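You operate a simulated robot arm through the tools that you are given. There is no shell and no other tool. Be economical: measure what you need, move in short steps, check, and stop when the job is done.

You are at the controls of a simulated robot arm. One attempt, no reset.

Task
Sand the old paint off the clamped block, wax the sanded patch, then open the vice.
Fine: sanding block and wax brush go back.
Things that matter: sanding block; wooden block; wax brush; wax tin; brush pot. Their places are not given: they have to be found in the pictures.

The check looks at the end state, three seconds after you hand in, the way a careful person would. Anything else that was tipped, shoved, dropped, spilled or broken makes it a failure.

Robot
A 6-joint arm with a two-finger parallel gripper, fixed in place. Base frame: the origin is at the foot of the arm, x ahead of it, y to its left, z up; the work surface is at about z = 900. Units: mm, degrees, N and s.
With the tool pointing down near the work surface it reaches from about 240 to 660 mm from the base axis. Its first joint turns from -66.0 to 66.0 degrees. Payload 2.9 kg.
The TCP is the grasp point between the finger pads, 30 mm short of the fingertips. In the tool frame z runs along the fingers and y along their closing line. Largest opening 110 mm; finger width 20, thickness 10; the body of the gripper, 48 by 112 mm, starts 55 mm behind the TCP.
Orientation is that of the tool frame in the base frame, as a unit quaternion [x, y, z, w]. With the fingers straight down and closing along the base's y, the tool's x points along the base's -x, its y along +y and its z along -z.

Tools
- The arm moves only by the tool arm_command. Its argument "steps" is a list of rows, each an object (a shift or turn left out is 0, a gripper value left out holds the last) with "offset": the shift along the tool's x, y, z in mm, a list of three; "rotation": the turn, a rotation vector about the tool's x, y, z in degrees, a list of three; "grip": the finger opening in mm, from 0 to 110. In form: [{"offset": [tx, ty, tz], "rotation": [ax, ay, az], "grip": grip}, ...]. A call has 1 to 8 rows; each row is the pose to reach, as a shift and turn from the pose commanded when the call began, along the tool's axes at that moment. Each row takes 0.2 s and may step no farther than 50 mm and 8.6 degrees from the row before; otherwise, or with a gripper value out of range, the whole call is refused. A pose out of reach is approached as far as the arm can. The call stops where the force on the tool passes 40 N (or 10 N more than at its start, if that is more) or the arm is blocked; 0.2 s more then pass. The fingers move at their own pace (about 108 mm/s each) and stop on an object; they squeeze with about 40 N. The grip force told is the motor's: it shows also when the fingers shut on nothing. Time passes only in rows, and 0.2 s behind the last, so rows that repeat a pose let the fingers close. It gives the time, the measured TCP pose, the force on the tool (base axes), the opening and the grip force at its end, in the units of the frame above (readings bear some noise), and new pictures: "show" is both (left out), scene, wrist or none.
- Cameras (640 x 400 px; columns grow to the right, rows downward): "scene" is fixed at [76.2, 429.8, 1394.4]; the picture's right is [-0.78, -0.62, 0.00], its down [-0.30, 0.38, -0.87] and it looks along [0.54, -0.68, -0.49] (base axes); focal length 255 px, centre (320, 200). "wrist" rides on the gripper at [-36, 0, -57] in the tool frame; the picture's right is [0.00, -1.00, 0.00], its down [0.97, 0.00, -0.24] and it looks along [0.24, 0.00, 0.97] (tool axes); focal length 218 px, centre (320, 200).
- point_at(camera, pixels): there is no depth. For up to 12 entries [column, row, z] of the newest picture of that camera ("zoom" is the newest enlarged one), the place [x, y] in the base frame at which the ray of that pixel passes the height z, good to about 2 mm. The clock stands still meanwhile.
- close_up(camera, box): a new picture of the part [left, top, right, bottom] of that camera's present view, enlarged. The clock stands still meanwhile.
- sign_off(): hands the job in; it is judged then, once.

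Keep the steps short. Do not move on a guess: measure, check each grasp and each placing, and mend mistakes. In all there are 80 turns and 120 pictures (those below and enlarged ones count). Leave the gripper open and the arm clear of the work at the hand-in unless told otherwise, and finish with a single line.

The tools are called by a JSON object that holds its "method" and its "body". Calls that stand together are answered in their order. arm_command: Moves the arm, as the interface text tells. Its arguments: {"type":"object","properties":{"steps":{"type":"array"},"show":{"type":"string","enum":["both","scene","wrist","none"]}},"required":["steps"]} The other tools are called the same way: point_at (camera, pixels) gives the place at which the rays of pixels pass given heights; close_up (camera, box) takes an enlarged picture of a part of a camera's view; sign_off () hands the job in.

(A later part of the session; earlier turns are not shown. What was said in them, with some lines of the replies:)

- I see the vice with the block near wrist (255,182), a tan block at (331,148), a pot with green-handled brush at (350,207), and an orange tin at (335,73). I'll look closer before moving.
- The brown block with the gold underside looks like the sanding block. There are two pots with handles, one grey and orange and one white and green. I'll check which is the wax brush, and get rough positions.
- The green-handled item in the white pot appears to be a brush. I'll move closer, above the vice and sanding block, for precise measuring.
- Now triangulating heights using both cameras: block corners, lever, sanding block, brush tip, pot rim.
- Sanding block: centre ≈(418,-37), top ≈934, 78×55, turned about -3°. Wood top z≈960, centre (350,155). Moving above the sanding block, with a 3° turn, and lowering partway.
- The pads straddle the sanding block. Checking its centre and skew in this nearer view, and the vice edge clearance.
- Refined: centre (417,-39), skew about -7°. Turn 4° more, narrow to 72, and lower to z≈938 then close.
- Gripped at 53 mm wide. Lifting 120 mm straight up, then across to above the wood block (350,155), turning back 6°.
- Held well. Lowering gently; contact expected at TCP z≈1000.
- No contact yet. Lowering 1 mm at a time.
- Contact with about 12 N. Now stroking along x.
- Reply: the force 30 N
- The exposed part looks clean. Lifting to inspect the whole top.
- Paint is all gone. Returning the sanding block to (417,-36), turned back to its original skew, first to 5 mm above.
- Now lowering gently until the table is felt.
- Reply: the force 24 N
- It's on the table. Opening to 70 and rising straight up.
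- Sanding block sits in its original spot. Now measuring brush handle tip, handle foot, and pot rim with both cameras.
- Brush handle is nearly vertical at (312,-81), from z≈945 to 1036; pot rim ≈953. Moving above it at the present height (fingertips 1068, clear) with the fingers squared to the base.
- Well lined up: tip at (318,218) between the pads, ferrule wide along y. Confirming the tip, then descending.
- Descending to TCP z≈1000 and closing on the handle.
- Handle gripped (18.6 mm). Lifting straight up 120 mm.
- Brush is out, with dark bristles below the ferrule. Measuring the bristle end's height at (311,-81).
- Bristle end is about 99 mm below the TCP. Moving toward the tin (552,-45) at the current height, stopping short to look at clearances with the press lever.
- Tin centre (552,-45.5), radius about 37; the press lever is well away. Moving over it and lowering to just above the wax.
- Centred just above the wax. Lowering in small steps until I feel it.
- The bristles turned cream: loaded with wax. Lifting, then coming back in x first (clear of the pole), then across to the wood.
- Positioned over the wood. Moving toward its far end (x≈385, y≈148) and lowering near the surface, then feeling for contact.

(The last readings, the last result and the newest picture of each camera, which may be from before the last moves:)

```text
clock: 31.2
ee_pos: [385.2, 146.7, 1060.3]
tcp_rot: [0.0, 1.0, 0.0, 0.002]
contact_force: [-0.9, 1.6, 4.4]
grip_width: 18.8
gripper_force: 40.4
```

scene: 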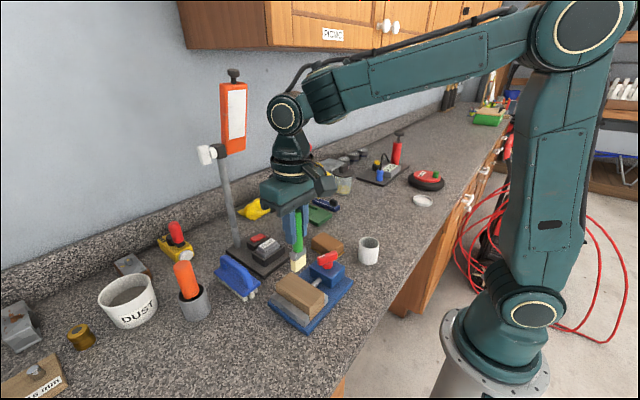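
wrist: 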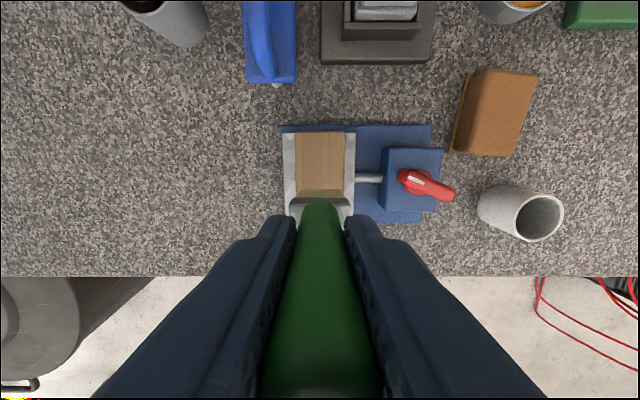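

Light contact (4 N). Stroking the length of the block at y≈148, then back at y≈162.

{"method": "arm_command", "body": {"steps": [{"offset": [0, 0, 1.5]}, {"offset": [12, 0, 1.5]}, {"offset": [24, 0, 1.5]}, {"offset": [36, 0, 1.5]}, {"offset": [48, 0, 1.5]}, {"offset": [60, 0, 1.5]}, {"offset": [72, 0, 1.5]}], "show": "none"}}

{"method": "arm_command", "body": {"steps": [{"offset": [0, 7, 0]}, {"offset": [0, 14, 0]}, {"offset": [-14, 14, 0]}, {"offset": [-28, 14, 0]}, {"offset": [-42, 14, 0]}, {"offset": [-56, 14, 0]}, {"offset": [-70, 14, 0]}], "show": "scene"}}

{"method": "close_up", "body": {"camera": "scene", "box": [240, 190, 370, 335]}}

```text
clock: 32.8
ee_pos: [314.9, 145.8, 1058.8]
tcp_rot: [0.0, 1.0, 0.001, 0.001]
contact_force: [7.4, -1.1, 18.2]
grip_width: 18.6
gripper_force: 40.5
```

```text
clock: 34.4
ee_pos: [383.4, 160.7, 1058.6]
tcp_rot: [0.0, 1.0, 0.0, 0.001]
contact_force: [0.3, -0.3, -2.1]
grip_width: 18.3
gripper_force: 39.4
```

scene: 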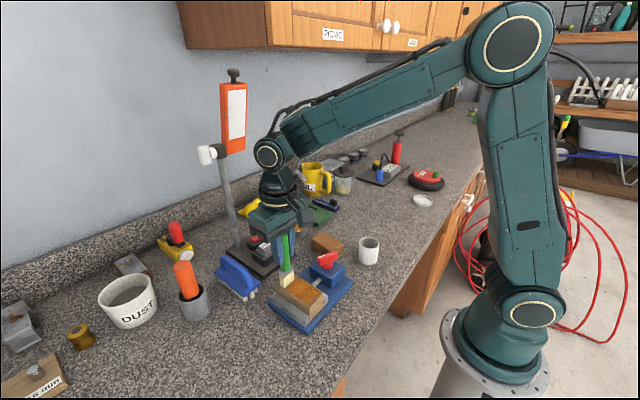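

```text
2.76 times, centred on (305, 262) of scene
```

zoom: 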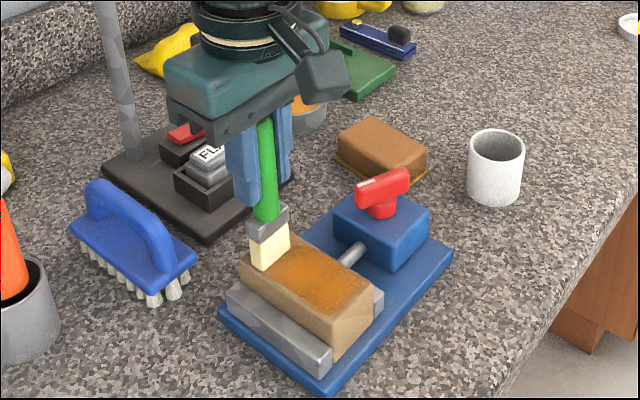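

Wax shows on the wood. Lifting to look at the coverage.

{"method": "arm_command", "body": {"steps": [{"offset": [0, 0, -30]}, {"offset": [-10, -20, -62]}, {"offset": [-30, -60, -62]}, {"offset": [-30, -100, -62]}]}}

{"method": "close_up", "body": {"camera": "scene", "box": [260, 260, 340, 320]}}

```text
clock: 35.4
ee_pos: [414.3, 59.9, 1121.7]
tcp_rot: [-0.001, 1.0, 0.0, 0.001]
contact_force: [-0.9, 0.2, -0.5]
grip_width: 18.6
gripper_force: 40.2
```

scene: 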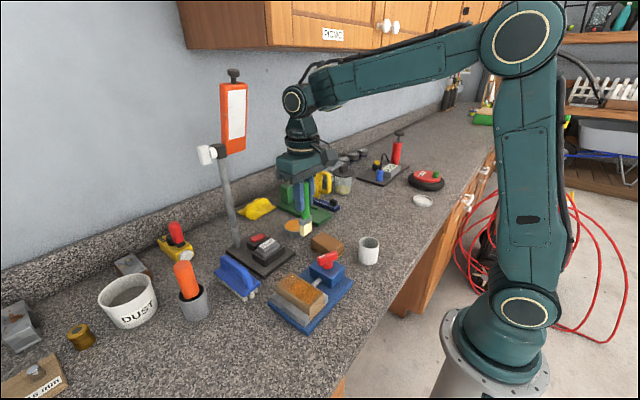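
wrist: 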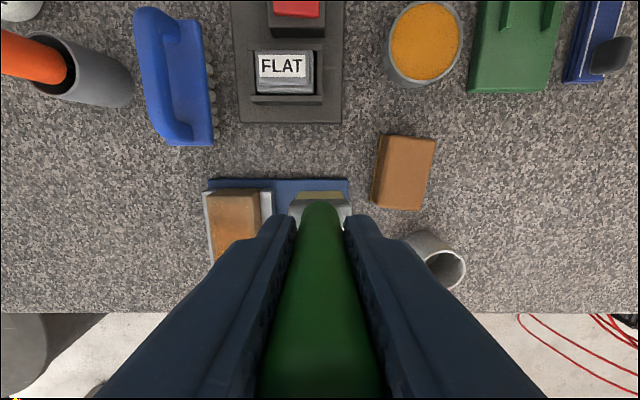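

```text
6.67 times, centred on (300, 290) of scene
```

zoom: 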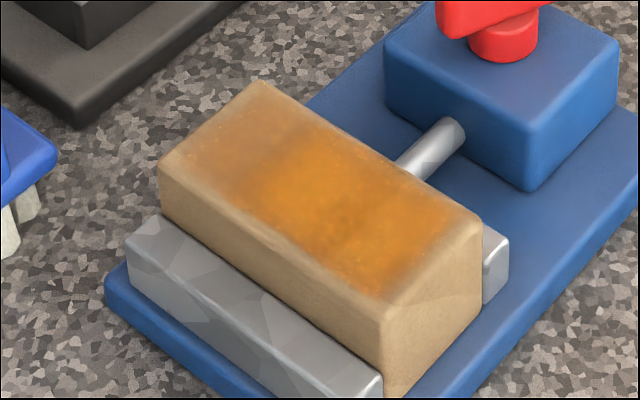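

Coverage thins toward the far end (x>365). Doing another pass over that half, at both y positions.

{"method": "arm_command", "body": {"steps": [{"offset": [15, 45, 0]}, {"offset": [40, 85, 0]}, {"offset": [57, 102, 0]}, {"offset": [57, 102, 30]}, {"offset": [57, 102, 55]}, {"offset": [57, 102, 61]}, {"offset": [57, 102, 63]}, {"offset": [57, 102, 64]}], "show": "none"}}

```text
clock: 37.2
ee_pos: [356.8, 162.6, 1058.4]
tcp_rot: [0.001, 1.0, 0.001, 0.003]
contact_force: [-2.9, -6.0, 34.1]
grip_width: 19.1
gripper_force: 39.5
```

{"method": "arm_command", "body": {"steps": [{"offset": [-8, 0, -0.6]}, {"offset": [-18, 0, -0.6]}, {"offset": [-28, 0, -0.6]}, {"offset": [-34, 0, -0.6]}, {"offset": [-34, -7, -0.6]}, {"offset": [-34, -14, -0.6]}, {"offset": [-20, -14, -0.6]}, {"offset": [-6, -14, -0.6]}], "show": "none"}}

{"method": "arm_command", "body": {"steps": [{"offset": [0, 6, 0.5]}, {"offset": [0, 12, 0.5]}, {"offset": [-14, 12, 0.5]}, {"offset": [-28, 12, 0.5]}, {"offset": [-28, 5, 0.5]}, {"offset": [-28, -2, 0.5]}, {"offset": [-14, -2, 0.5]}, {"offset": [0, -2, 0.5]}], "show": "none"}}

{"method": "arm_command", "body": {"steps": [{"offset": [0, 0, -30]}, {"offset": [-15, -20, -62]}, {"offset": [-35, -60, -62]}, {"offset": [-50, -90, -62]}], "show": "scene"}}

{"method": "close_up", "body": {"camera": "scene", "box": [260, 260, 340, 320]}}

```text
clock: 39.0
ee_pos: [362.9, 151.1, 1057.6]
tcp_rot: [0.0, 1.0, 0.001, 0.001]
contact_force: [-0.6, -0.8, -1.0]
grip_width: 18.6
gripper_force: 40.3
```

```text
clock: 40.8
ee_pos: [361.2, 147.9, 1056.9]
tcp_rot: [0.001, 1.0, 0.0, 0.0]
contact_force: [-0.4, -1.2, 1.7]
grip_width: 18.5
gripper_force: 39.5
```

```text
clock: 41.8
ee_pos: [409.2, 56.9, 1120.3]
tcp_rot: [-0.001, 1.0, 0.0, 0.001]
contact_force: [0.5, 0.1, 0.3]
grip_width: 18.9
gripper_force: 39.5
```

scene: 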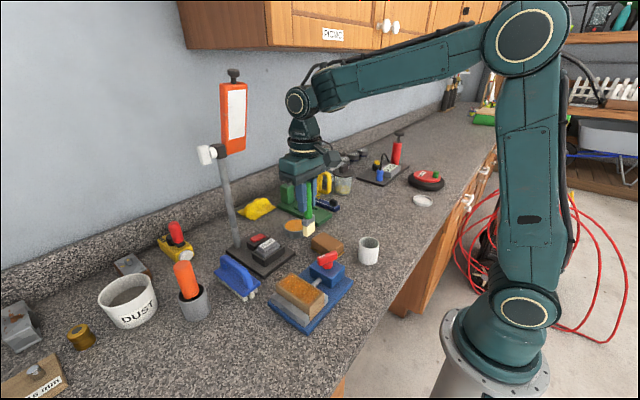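

```text
6.67 times, centred on (300, 290) of scene
```

zoom: 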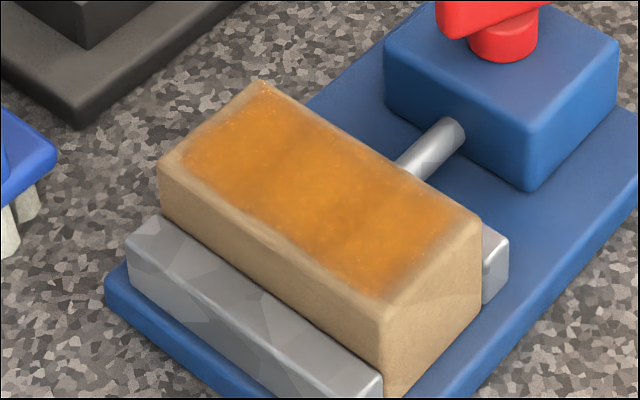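

Patch is well covered. Returning the brush above its pot (310.5,-80.5) at the same height.

{"method": "arm_command", "body": {"steps": [{"offset": [20, -40, 0]}, {"offset": [45, -80, 0]}, {"offset": [75, -115, 0]}, {"offset": [98, -137.5, 0]}, {"offset": [98, -137.5, 0]}]}}

{"method": "close_up", "body": {"camera": "scene", "box": [330, 160, 420, 270]}}

{"method": "point_at", "body": {"camera": "wrist", "pixels": [[294, 182, 953], [346, 182, 953], [320, 158, 953]]}}

```text
clock: 43.0
ee_pos: [314.0, -82.1, 1119.0]
tcp_rot: [0.0, 1.0, 0.0, 0.001]
contact_force: [-0.1, 0.0, -1.0]
grip_width: 18.5
gripper_force: 40.3
```

scene: 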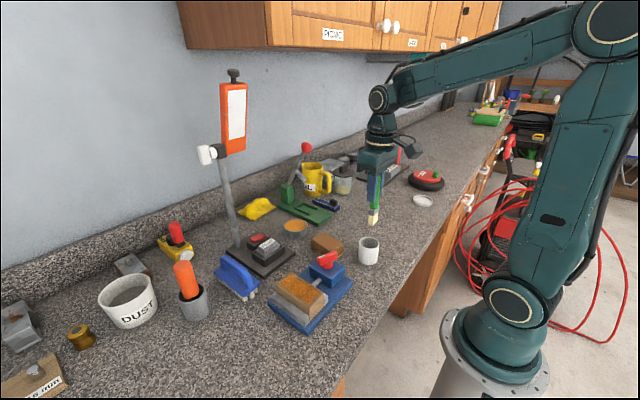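
wrist: 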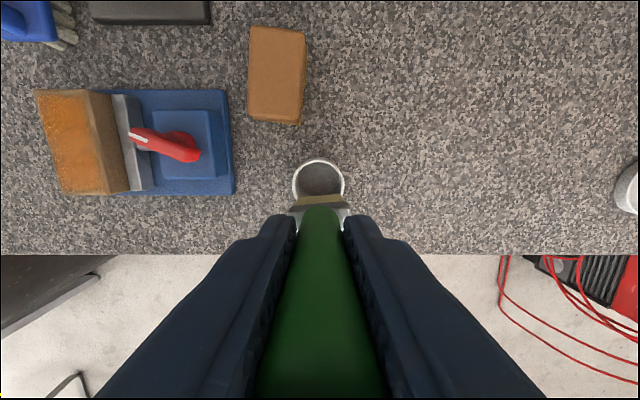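

```text
3.64 times, centred on (375, 215) of scene
```

zoom: 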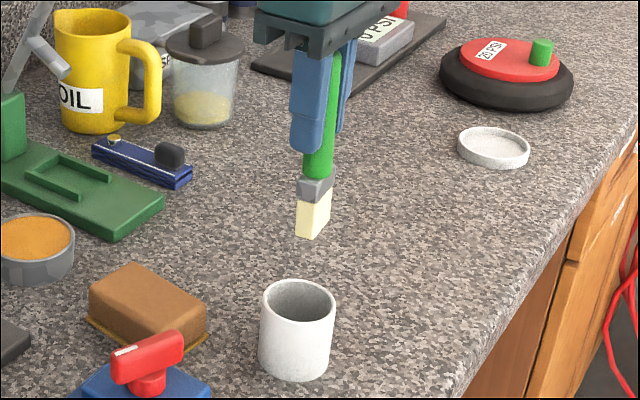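

```text
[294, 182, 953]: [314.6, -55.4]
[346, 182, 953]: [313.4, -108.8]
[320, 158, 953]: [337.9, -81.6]
```

Aligned over the pot (centre ≈(311,-81)). Lowering, watching the force.

{"method": "arm_command", "body": {"steps": [{"offset": [1.5, 0, 30]}, {"offset": [1.5, 0, 60]}, {"offset": [1.5, 0, 85]}, {"offset": [1.5, 0, 105]}, {"offset": [1.5, 0, 112]}, {"offset": [1.5, 0, 114]}, {"offset": [1.5, 0, 115]}]}}

{"method": "close_up", "body": {"camera": "scene", "box": [340, 190, 400, 270]}}

```text
clock: 44.6
ee_pos: [312.8, -80.5, 1003.4]
tcp_rot: [0.0, 1.0, 0.001, 0.003]
contact_force: [-0.7, -1.8, 6.8]
grip_width: 18.6
gripper_force: 40.4
```

scene: 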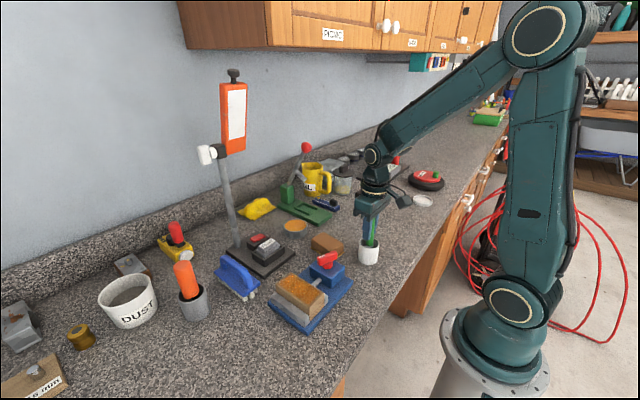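
wrist: 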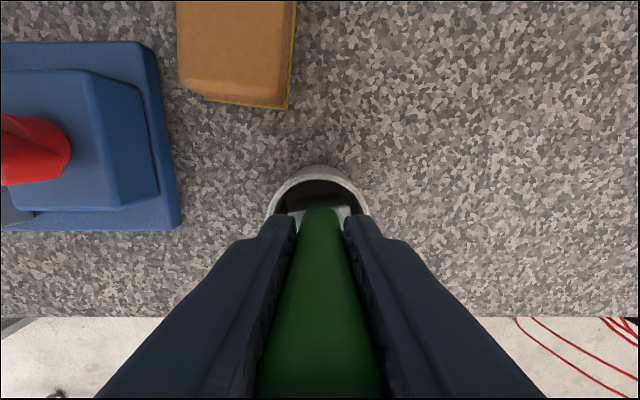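

```text
5.00 times, centred on (370, 230) of scene
```

zoom: 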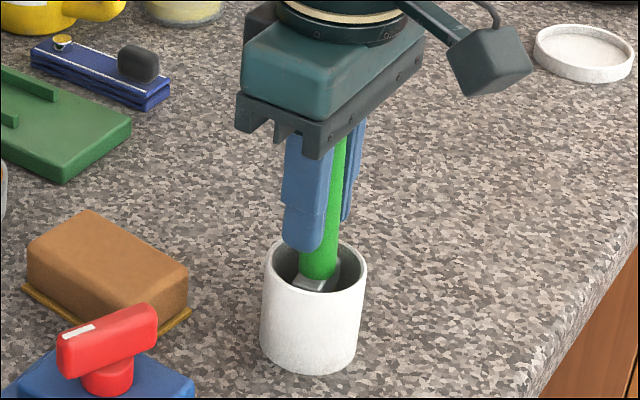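

The brush rests on the pot floor (7 N). Opening gently and rising straight.

{"method": "arm_command", "body": {"steps": [{"offset": [0, 0, 0], "grip": 30}, {"offset": [0, 0, 0], "grip": 50}, {"offset": [0, 0, 0], "grip": 50}, {"offset": [0, 0, -40], "grip": 50}, {"offset": [0, 0, -80], "grip": 50}, {"offset": [0, 0, -120], "grip": 50}]}}

{"method": "close_up", "body": {"camera": "scene", "box": [300, 200, 400, 290]}}

```text
clock: 46.0
ee_pos: [314.2, -82.6, 1123.7]
tcp_rot: [-0.001, 1.0, 0.0, 0.0]
contact_force: [-0.9, 1.3, -0.3]
grip_width: 50.0
gripper_force: 0.0
```

scene: 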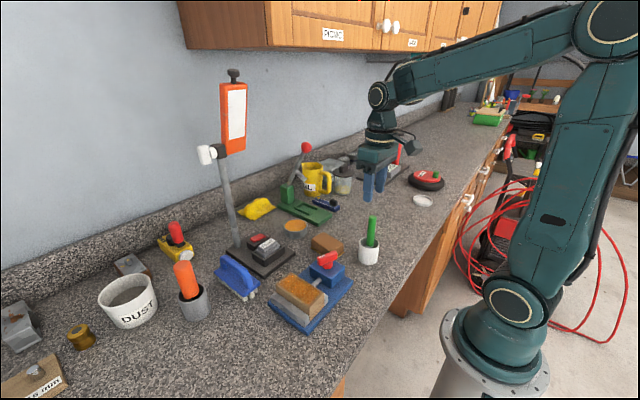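
wrist: 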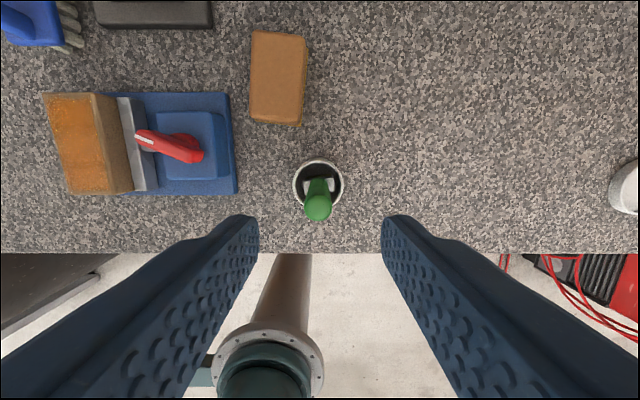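

```text
4.44 times, centred on (350, 245) of scene
```

zoom: 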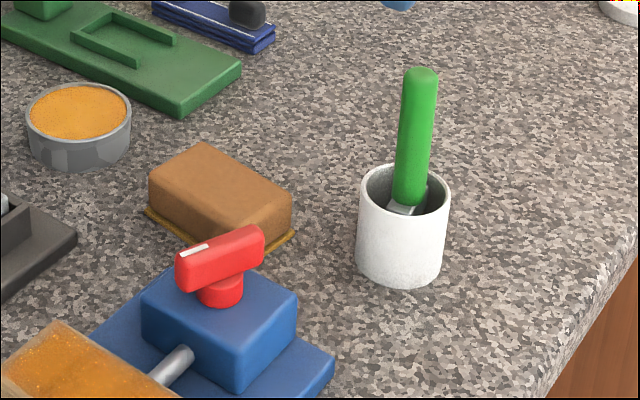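

Brush stands in its pot. Now above the vice lever (≈(352,57)) to view it squarely.

{"method": "arm_command", "body": {"steps": [{"offset": [-5, 35, 0]}, {"offset": [-15, 75, 0]}, {"offset": [-25, 110, 0]}, {"offset": [-38, 139, 0]}, {"offset": [-38, 139, 25]}, {"offset": [-38, 139, 25]}]}}

{"method": "close_up", "body": {"camera": "wrist", "box": [200, 130, 380, 250]}}

{"method": "close_up", "body": {"camera": "scene", "box": [305, 240, 355, 290]}}

```text
clock: 47.4
ee_pos: [351.9, 58.7, 1098.6]
tcp_rot: [0.0, 1.0, -0.001, 0.001]
contact_force: [-0.5, 0.7, 0.1]
grip_width: 50.4
gripper_force: 0.0
```

scene: 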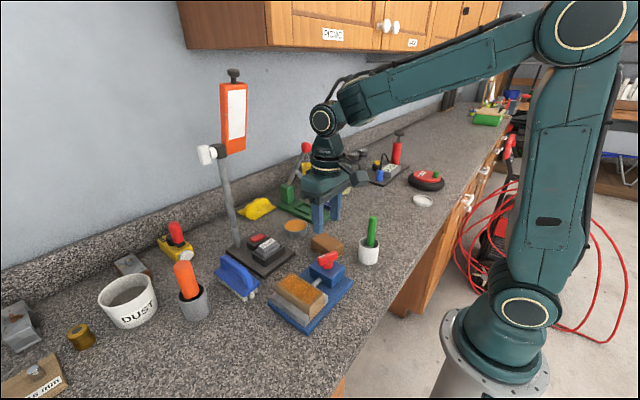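
wrist: 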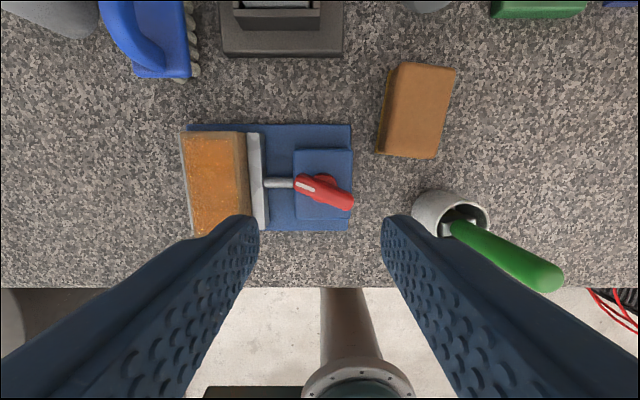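

```text
3.33 times, centred on (290, 190) of wrist
```

zoom: 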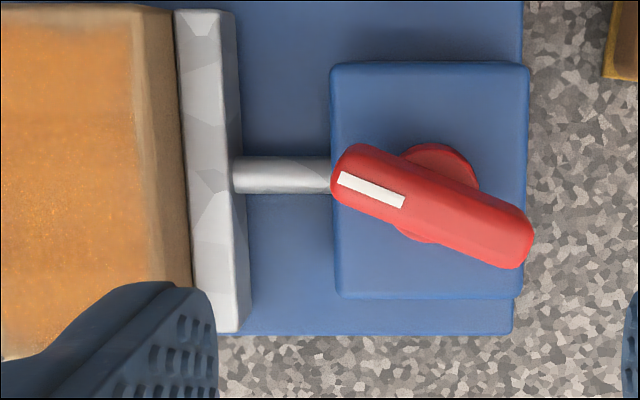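

```text
8.00 times, centred on (330, 265) of scene
```

zoom: 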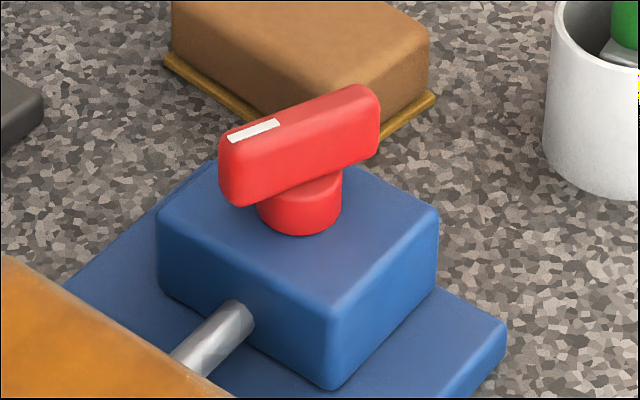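

{"method": "point_at", "body": {"camera": "wrist", "pixels": [[294.5, 181.5, 975], [353, 202, 975], [323.6, 191.5, 975], [323.6, 191.5, 985], [326, 188, 955], [294, 151, 950], [351, 149, 950], [296, 219, 950], [253, 135, 940], [261, 200, 940]]}}

{"method": "point_at", "body": {"camera": "scene", "pixels": [[327.3, 256, 975], [327.3, 256, 985], [327.5, 266, 955], [327.5, 266, 945], [326, 269, 950], [337, 252.5, 980], [318, 259.5, 980]]}}

```text
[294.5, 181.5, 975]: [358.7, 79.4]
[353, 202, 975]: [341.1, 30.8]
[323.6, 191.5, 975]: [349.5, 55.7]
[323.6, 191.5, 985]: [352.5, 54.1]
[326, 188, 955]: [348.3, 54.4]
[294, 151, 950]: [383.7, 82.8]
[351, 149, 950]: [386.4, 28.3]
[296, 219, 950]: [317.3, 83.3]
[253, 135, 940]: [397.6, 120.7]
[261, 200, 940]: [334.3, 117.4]
```

```text
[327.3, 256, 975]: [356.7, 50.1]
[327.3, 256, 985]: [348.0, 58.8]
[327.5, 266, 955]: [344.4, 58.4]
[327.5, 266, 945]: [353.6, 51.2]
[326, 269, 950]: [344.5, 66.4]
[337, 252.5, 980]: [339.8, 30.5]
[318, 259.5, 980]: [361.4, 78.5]
```

Lever bar: centre ≈(351,55), top z≈981, 52 mm long, pointing 21.5° off +y toward +x. I'll grip it over its pivot: turn the tool +111° about its z so the fingers close across the bar.

{"method": "arm_command", "body": {"steps": [{"rotation": [0, 0, 8.5]}, {"rotation": [0, 0, 17]}, {"rotation": [0, 0, 25.5]}, {"rotation": [0, 0, 34]}, {"rotation": [0, 0, 42.5]}, {"rotation": [0, 0, 51]}, {"rotation": [0, 0, 59.5]}, {"rotation": [0, 0, 68]}], "show": "none"}}

{"method": "arm_command", "body": {"steps": [{"rotation": [0, 0, 8.5]}, {"rotation": [0, 0, 17]}, {"rotation": [0, 0, 25.5]}, {"rotation": [0, 0, 34]}, {"rotation": [0, 0, 42.5]}, {"rotation": [0, 0, 43.5]}, {"rotation": [0, 0, 43.5]}]}}

```text
clock: 49.2
ee_pos: [349.7, 58.1, 1098.0]
tcp_rot: [0.561, 0.828, 0.0, 0.001]
contact_force: [-0.2, -0.1, -0.1]
grip_width: 50.0
gripper_force: 0.1
```

```text
clock: 50.8
ee_pos: [350.7, 58.2, 1096.7]
tcp_rot: [0.827, 0.562, 0.002, 0.0]
contact_force: [-0.9, -0.4, -0.3]
grip_width: 50.3
gripper_force: 0.1
```

scene: 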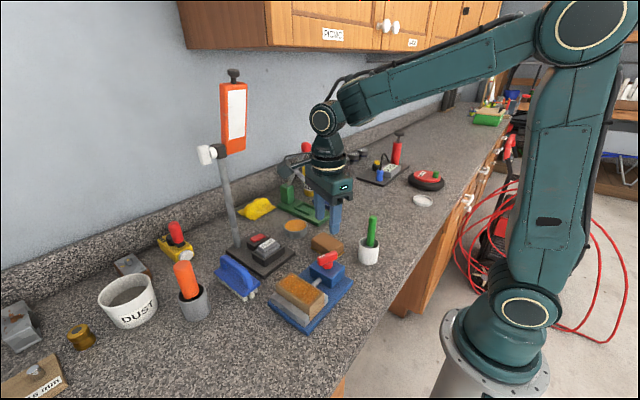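
wrist: 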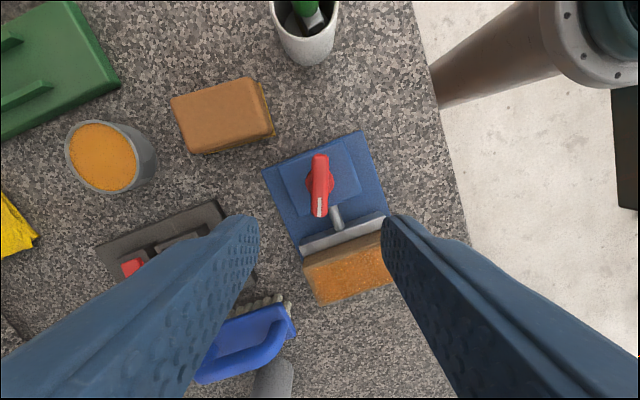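

The bar is vertical in the wrist view and centred between the fingers. Re-measuring.

{"method": "point_at", "body": {"camera": "wrist", "pixels": [[320, 155, 981], [319.5, 216, 981], [319.5, 185, 981], [308, 188, 970], [331, 188, 970]]}}

```text
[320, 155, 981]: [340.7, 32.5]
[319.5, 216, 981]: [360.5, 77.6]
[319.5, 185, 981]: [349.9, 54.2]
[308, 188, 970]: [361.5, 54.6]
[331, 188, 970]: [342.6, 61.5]
```

Centre (350.5,55). Nudging and lowering to TCP z≈996 (fingertips 966, above the post), then closing.

{"method": "arm_command", "body": {"steps": [{"offset": [-2.8, 1, 35], "grip": 44}, {"offset": [-2.8, 1, 70], "grip": 44}, {"offset": [-2.8, 1, 92], "grip": 44}, {"offset": [-2.8, 1, 101], "grip": 44}, {"offset": [-2.8, 1, 101], "grip": 44}]}}

{"method": "close_up", "body": {"camera": "scene", "box": [290, 220, 360, 290]}}

```text
clock: 52.0
ee_pos: [350.2, 56.7, 997.4]
tcp_rot: [0.826, 0.563, 0.002, 0.0]
contact_force: [-0.2, -0.4, 0.5]
grip_width: 43.8
gripper_force: 0.0
```

scene: 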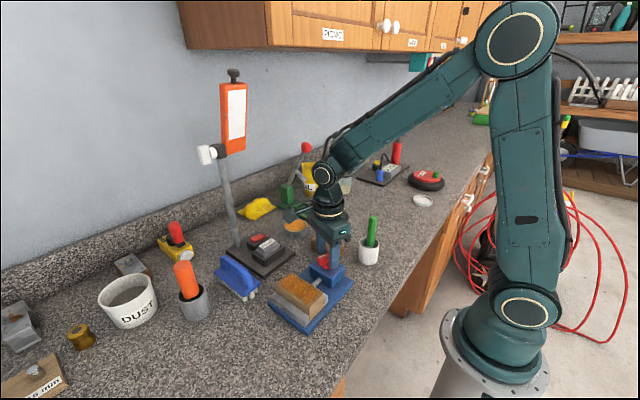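
wrist: 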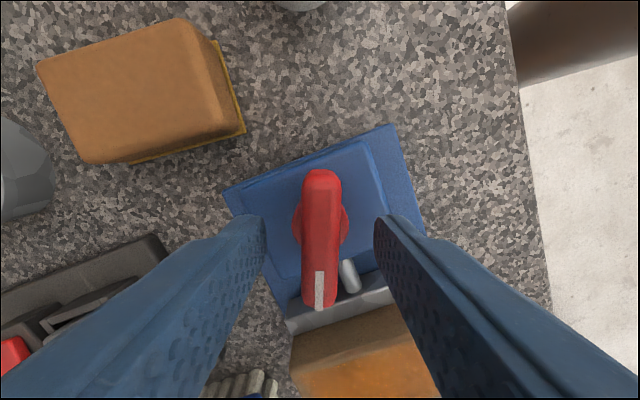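

```text
5.71 times, centred on (325, 255) of scene
```

zoom: 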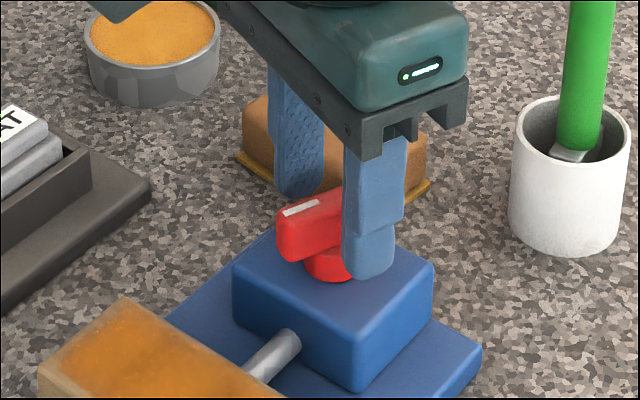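

Fingers straddle the bar evenly. Closing.

{"method": "arm_command", "body": {"steps": [{"grip": 30}, {"grip": 8}, {"grip": 8}, {"grip": 8}], "show": "none"}}

```text
clock: 53.0
ee_pos: [349.6, 55.5, 997.5]
tcp_rot: [0.827, 0.563, 0.0, 0.001]
contact_force: [0.2, -0.1, -2.0]
grip_width: 14.0
gripper_force: 45.4
```

Bar gripped (14 mm). Turning 24° counter-clockwise seen from above (tool z negative) and checking jaw movement.

{"method": "arm_command", "body": {"steps": [{"rotation": [0, 0, -4]}, {"rotation": [0, 0, -8]}, {"rotation": [0, 0, -12]}, {"rotation": [0, 0, -16]}, {"rotation": [0, 0, -20]}, {"rotation": [0, 0, -24]}]}}

{"method": "close_up", "body": {"camera": "scene", "box": [260, 235, 360, 335]}}

```text
clock: 54.4
ee_pos: [350.8, 57.2, 998.3]
tcp_rot: [0.691, 0.723, 0.0, 0.0]
contact_force: [-10.2, 3.1, 3.9]
grip_width: 13.6
gripper_force: 44.4
```

scene: 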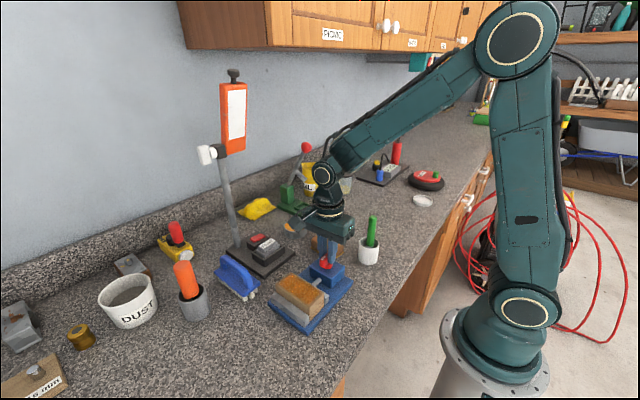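
wrist: 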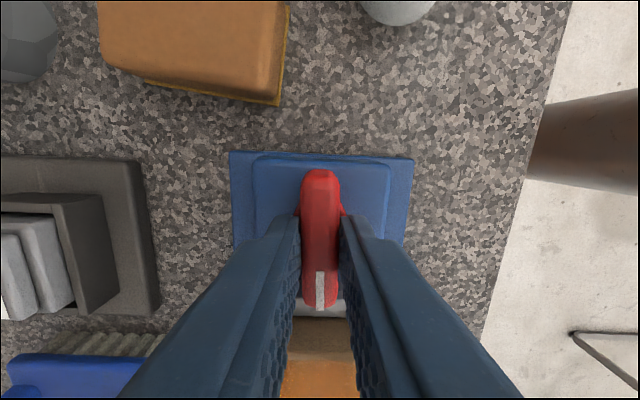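

```text
4.00 times, centred on (310, 285) of scene
```

zoom: 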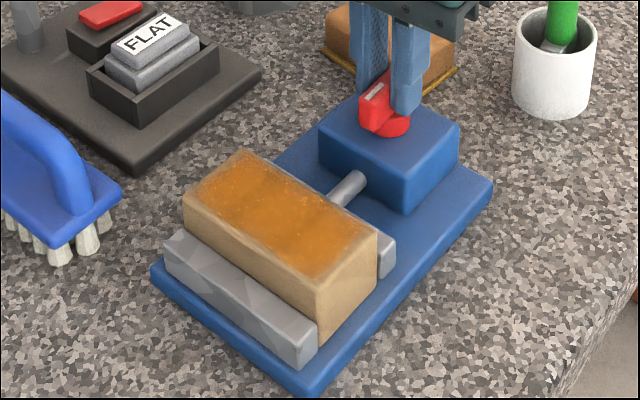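

The bar turns with the gripper, with mild force. Continuing 32° more.

{"method": "arm_command", "body": {"steps": [{"rotation": [0, 0, -4]}, {"rotation": [0, 0, -8]}, {"rotation": [0, 0, -12]}, {"rotation": [0, 0, -16]}, {"rotation": [0, 0, -20]}, {"rotation": [0, 0, -24]}, {"rotation": [0, 0, -28]}, {"rotation": [0, 0, -32]}]}}

{"method": "close_up", "body": {"camera": "scene", "box": [260, 235, 360, 335]}}

```text
clock: 56.2
ee_pos: [348.8, 55.4, 998.4]
tcp_rot: [0.464, 0.886, 0.0, -0.002]
contact_force: [-25.9, 9.7, 24.8]
grip_width: 13.8
gripper_force: 45.1
```

scene: 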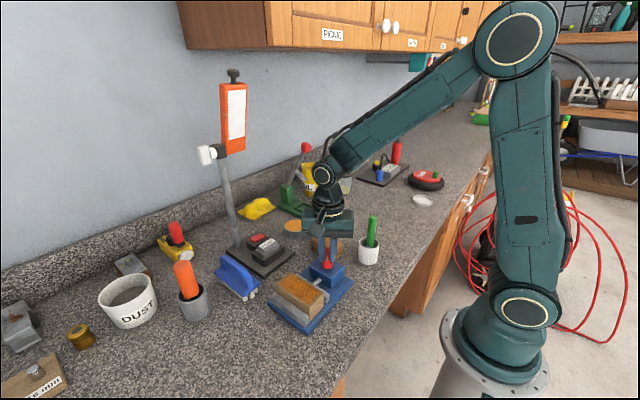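
wrist: 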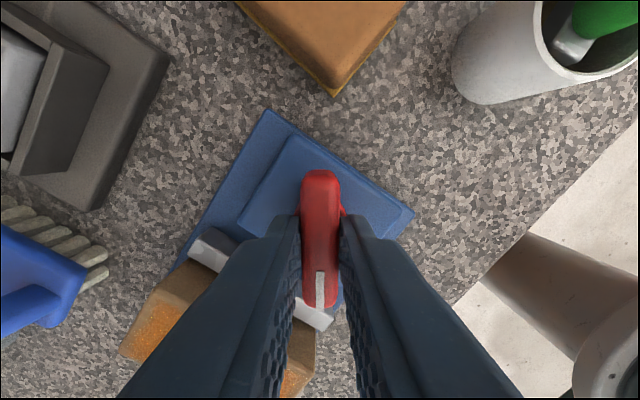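

```text
4.00 times, centred on (310, 285) of scene
```

zoom: 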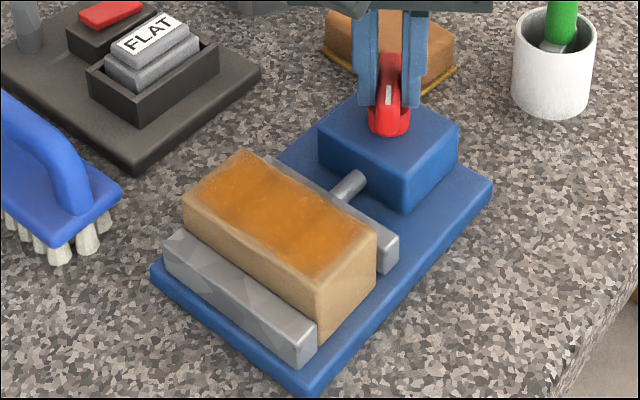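

The moving jaw is backing off, so the direction is right. Side force has grown (pivot offset), so I shift about 1.6 mm along the force to relax and continue turning.

{"method": "arm_command", "body": {"steps": [{"offset": [1.4, -0.8, -0.8]}, {"offset": [1.4, -0.8, -0.8]}], "show": "none"}}

```text
clock: 56.8
ee_pos: [349.9, 55.5, 997.0]
tcp_rot: [0.466, 0.885, -0.001, 0.0]
contact_force: [-9.6, -0.8, 5.6]
grip_width: 13.8
gripper_force: 45.2
```

Relaxed to about 11 N. Turning 34° more.

{"method": "arm_command", "body": {"steps": [{"rotation": [0, 0, -4]}, {"rotation": [0, 0, -8]}, {"rotation": [0, 0, -12]}, {"rotation": [0, 0, -16]}, {"rotation": [0, 0, -20]}, {"rotation": [0, 0, -24]}, {"rotation": [0, 0, -29]}, {"rotation": [0, 0, -34]}]}}

{"method": "close_up", "body": {"camera": "scene", "box": [260, 235, 360, 335]}}

```text
clock: 58.6
ee_pos: [348.9, 53.9, 998.0]
tcp_rot: [0.187, 0.982, -0.001, -0.001]
contact_force: [-1.5, -5.2, -32.3]
grip_width: 13.6
gripper_force: 45.6
```

scene: 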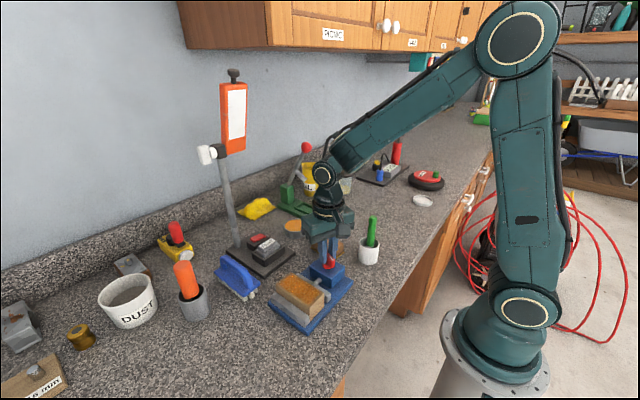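
wrist: 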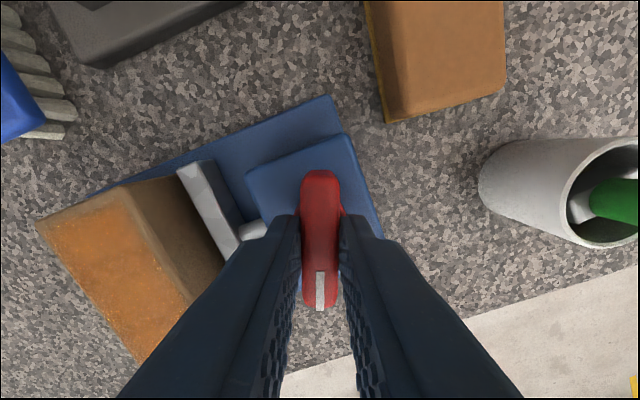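

```text
4.00 times, centred on (310, 285) of scene
```

zoom: 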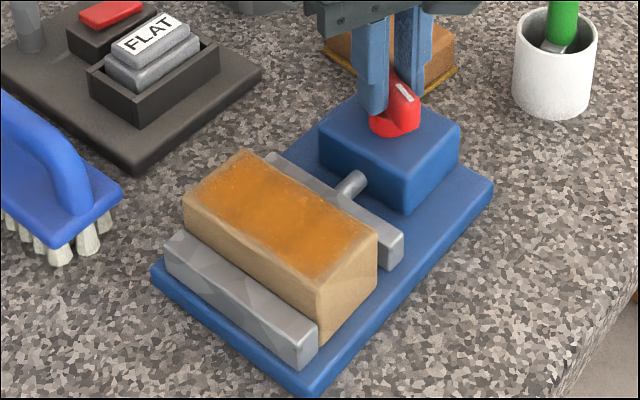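

The jaw has clearly separated after 90°. Relaxing the z force, then trying 20° more to see whether it opens further or reaches a stop.

{"method": "arm_command", "body": {"steps": [{"offset": [0, 0, 1]}, {"offset": [0, 0, 1], "rotation": [0, 0, -4]}, {"offset": [0, 0, 1], "rotation": [0, 0, -8]}, {"offset": [0, 0, 1], "rotation": [0, 0, -12]}, {"offset": [0, 0, 1], "rotation": [0, 0, -16]}, {"offset": [0, 0, 1], "rotation": [0, 0, -20]}]}}

{"method": "close_up", "body": {"camera": "scene", "box": [260, 235, 360, 335]}}

```text
clock: 60.0
ee_pos: [349.3, 55.3, 997.5]
tcp_rot: [0.013, 1.0, 0.0, 0.0]
contact_force: [-12.5, -20.8, 5.5]
grip_width: 13.5
gripper_force: 44.6
```

scene: 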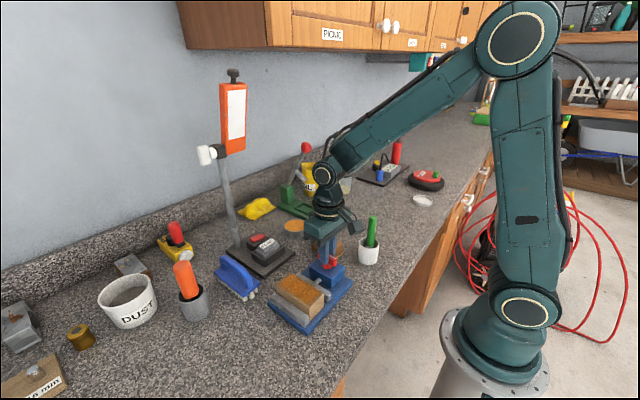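
wrist: 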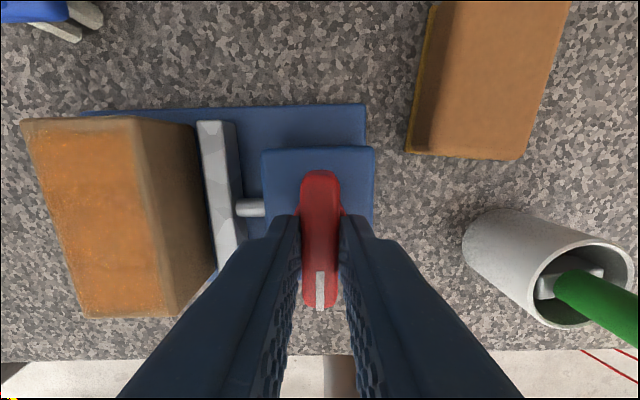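

```text
4.00 times, centred on (310, 285) of scene
```

zoom: 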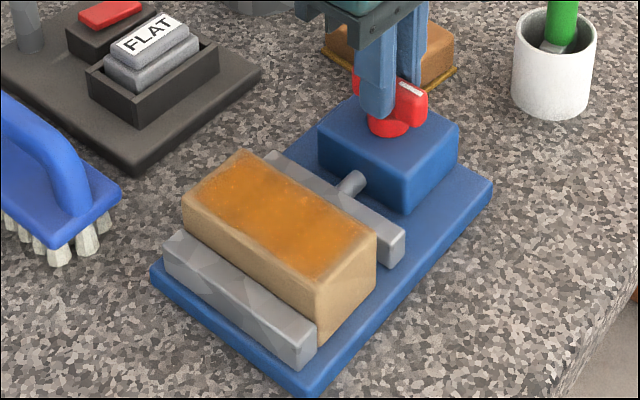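

Opening further. Relaxing the side force and trying a further 24°.

{"method": "arm_command", "body": {"steps": [{"offset": [0.7, -1.2, -0.3]}, {"offset": [0.7, -1.2, -0.3], "rotation": [0, 0, -4]}, {"offset": [0.7, -1.2, -0.3], "rotation": [0, 0, -8]}, {"offset": [0.7, -1.2, -0.3], "rotation": [0, 0, -12]}, {"offset": [0.7, -1.2, -0.3], "rotation": [0, 0, -16]}, {"offset": [0.7, -1.2, -0.3], "rotation": [0, 0, -20]}, {"offset": [0.7, -1.2, -0.3], "rotation": [0, 0, -24]}]}}

{"method": "close_up", "body": {"camera": "scene", "box": [260, 235, 360, 335]}}

```text
clock: 61.6
ee_pos: [349.7, 54.5, 998.5]
tcp_rot: [-0.194, 0.981, -0.001, 0.001]
contact_force: [-1.9, -2.8, -2.9]
grip_width: 22.6
gripper_force: 45.0
```

scene: 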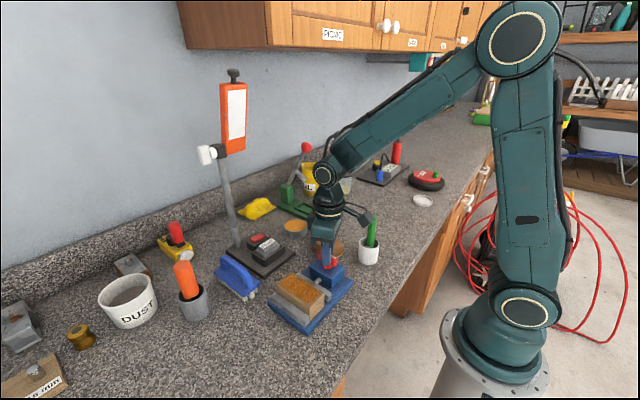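
wrist: 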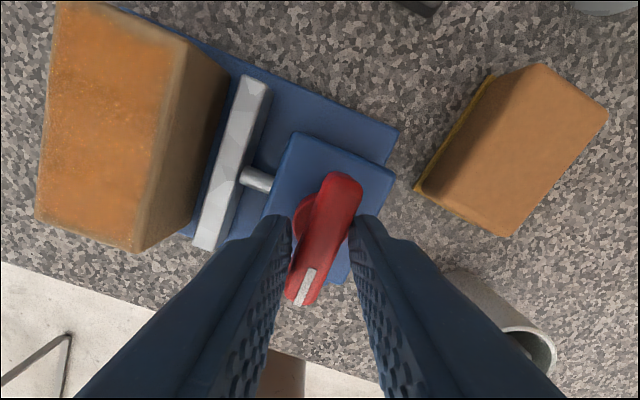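

```text
4.00 times, centred on (310, 285) of scene
```

zoom: 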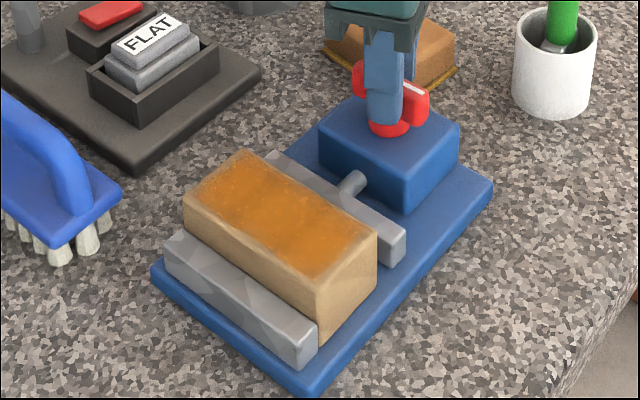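

The lever stayed put while the fingers slipped: it's at its stop, fully open. Releasing and rising clear.

{"method": "arm_command", "body": {"steps": [{"grip": 50}, {"grip": 50}, {"offset": [0, 0, -40], "grip": 50}, {"offset": [0, 0, -85], "grip": 50}, {"offset": [0, 0, -130], "grip": 80}, {"offset": [0, 0, -175], "grip": 110}, {"offset": [0, 0, -200], "grip": 110}]}}

{"method": "close_up", "body": {"camera": "scene", "box": [240, 205, 400, 335]}}

{"method": "close_up", "body": {"camera": "wrist", "box": [180, 60, 460, 240]}}

```text
clock: 63.2
ee_pos: [349.1, 53.8, 1199.8]
tcp_rot: [-0.195, 0.981, 0.0, -0.001]
contact_force: [-0.1, -0.3, 0.1]
grip_width: 109.9
gripper_force: 0.2
```

scene: 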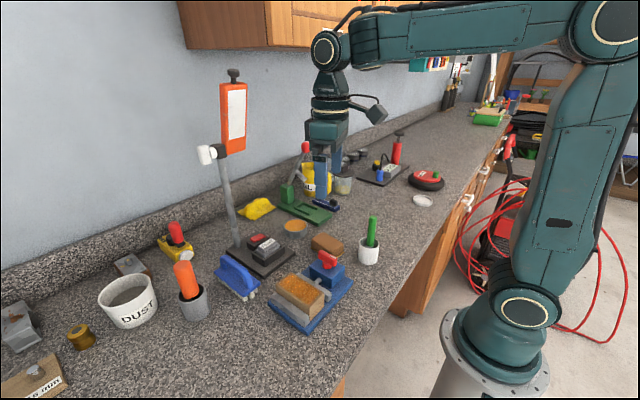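
wrist: 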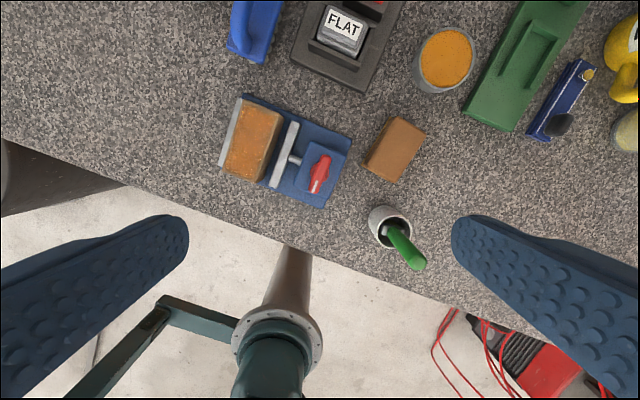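

```text
3.08 times, centred on (320, 270) of scene
```

zoom: 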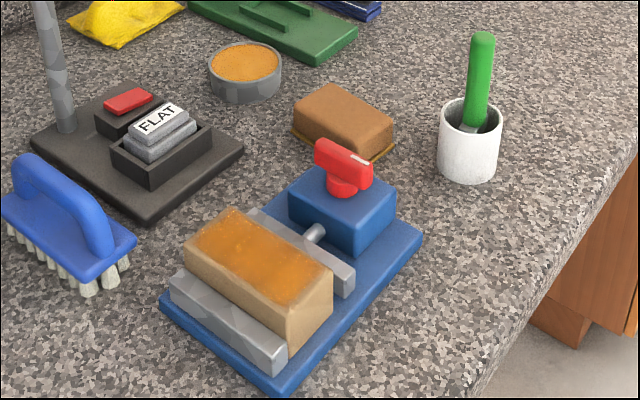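

```text
2.22 times, centred on (320, 150) of wrist
```

zoom: 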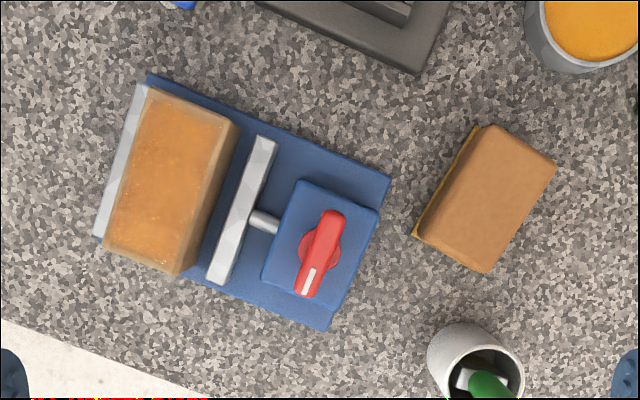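

The vice is open with a clear gap, the block top is sanded and waxed, the sanding block and brush are back in place, nothing else has moved, and the arm is clear with the gripper open. Handing in.

{"method": "sign_off", "body": {}}

```text
The job is handed in.
```

The block is sanded and waxed, the vice is open, and the sanding block and wax brush are back in their places.
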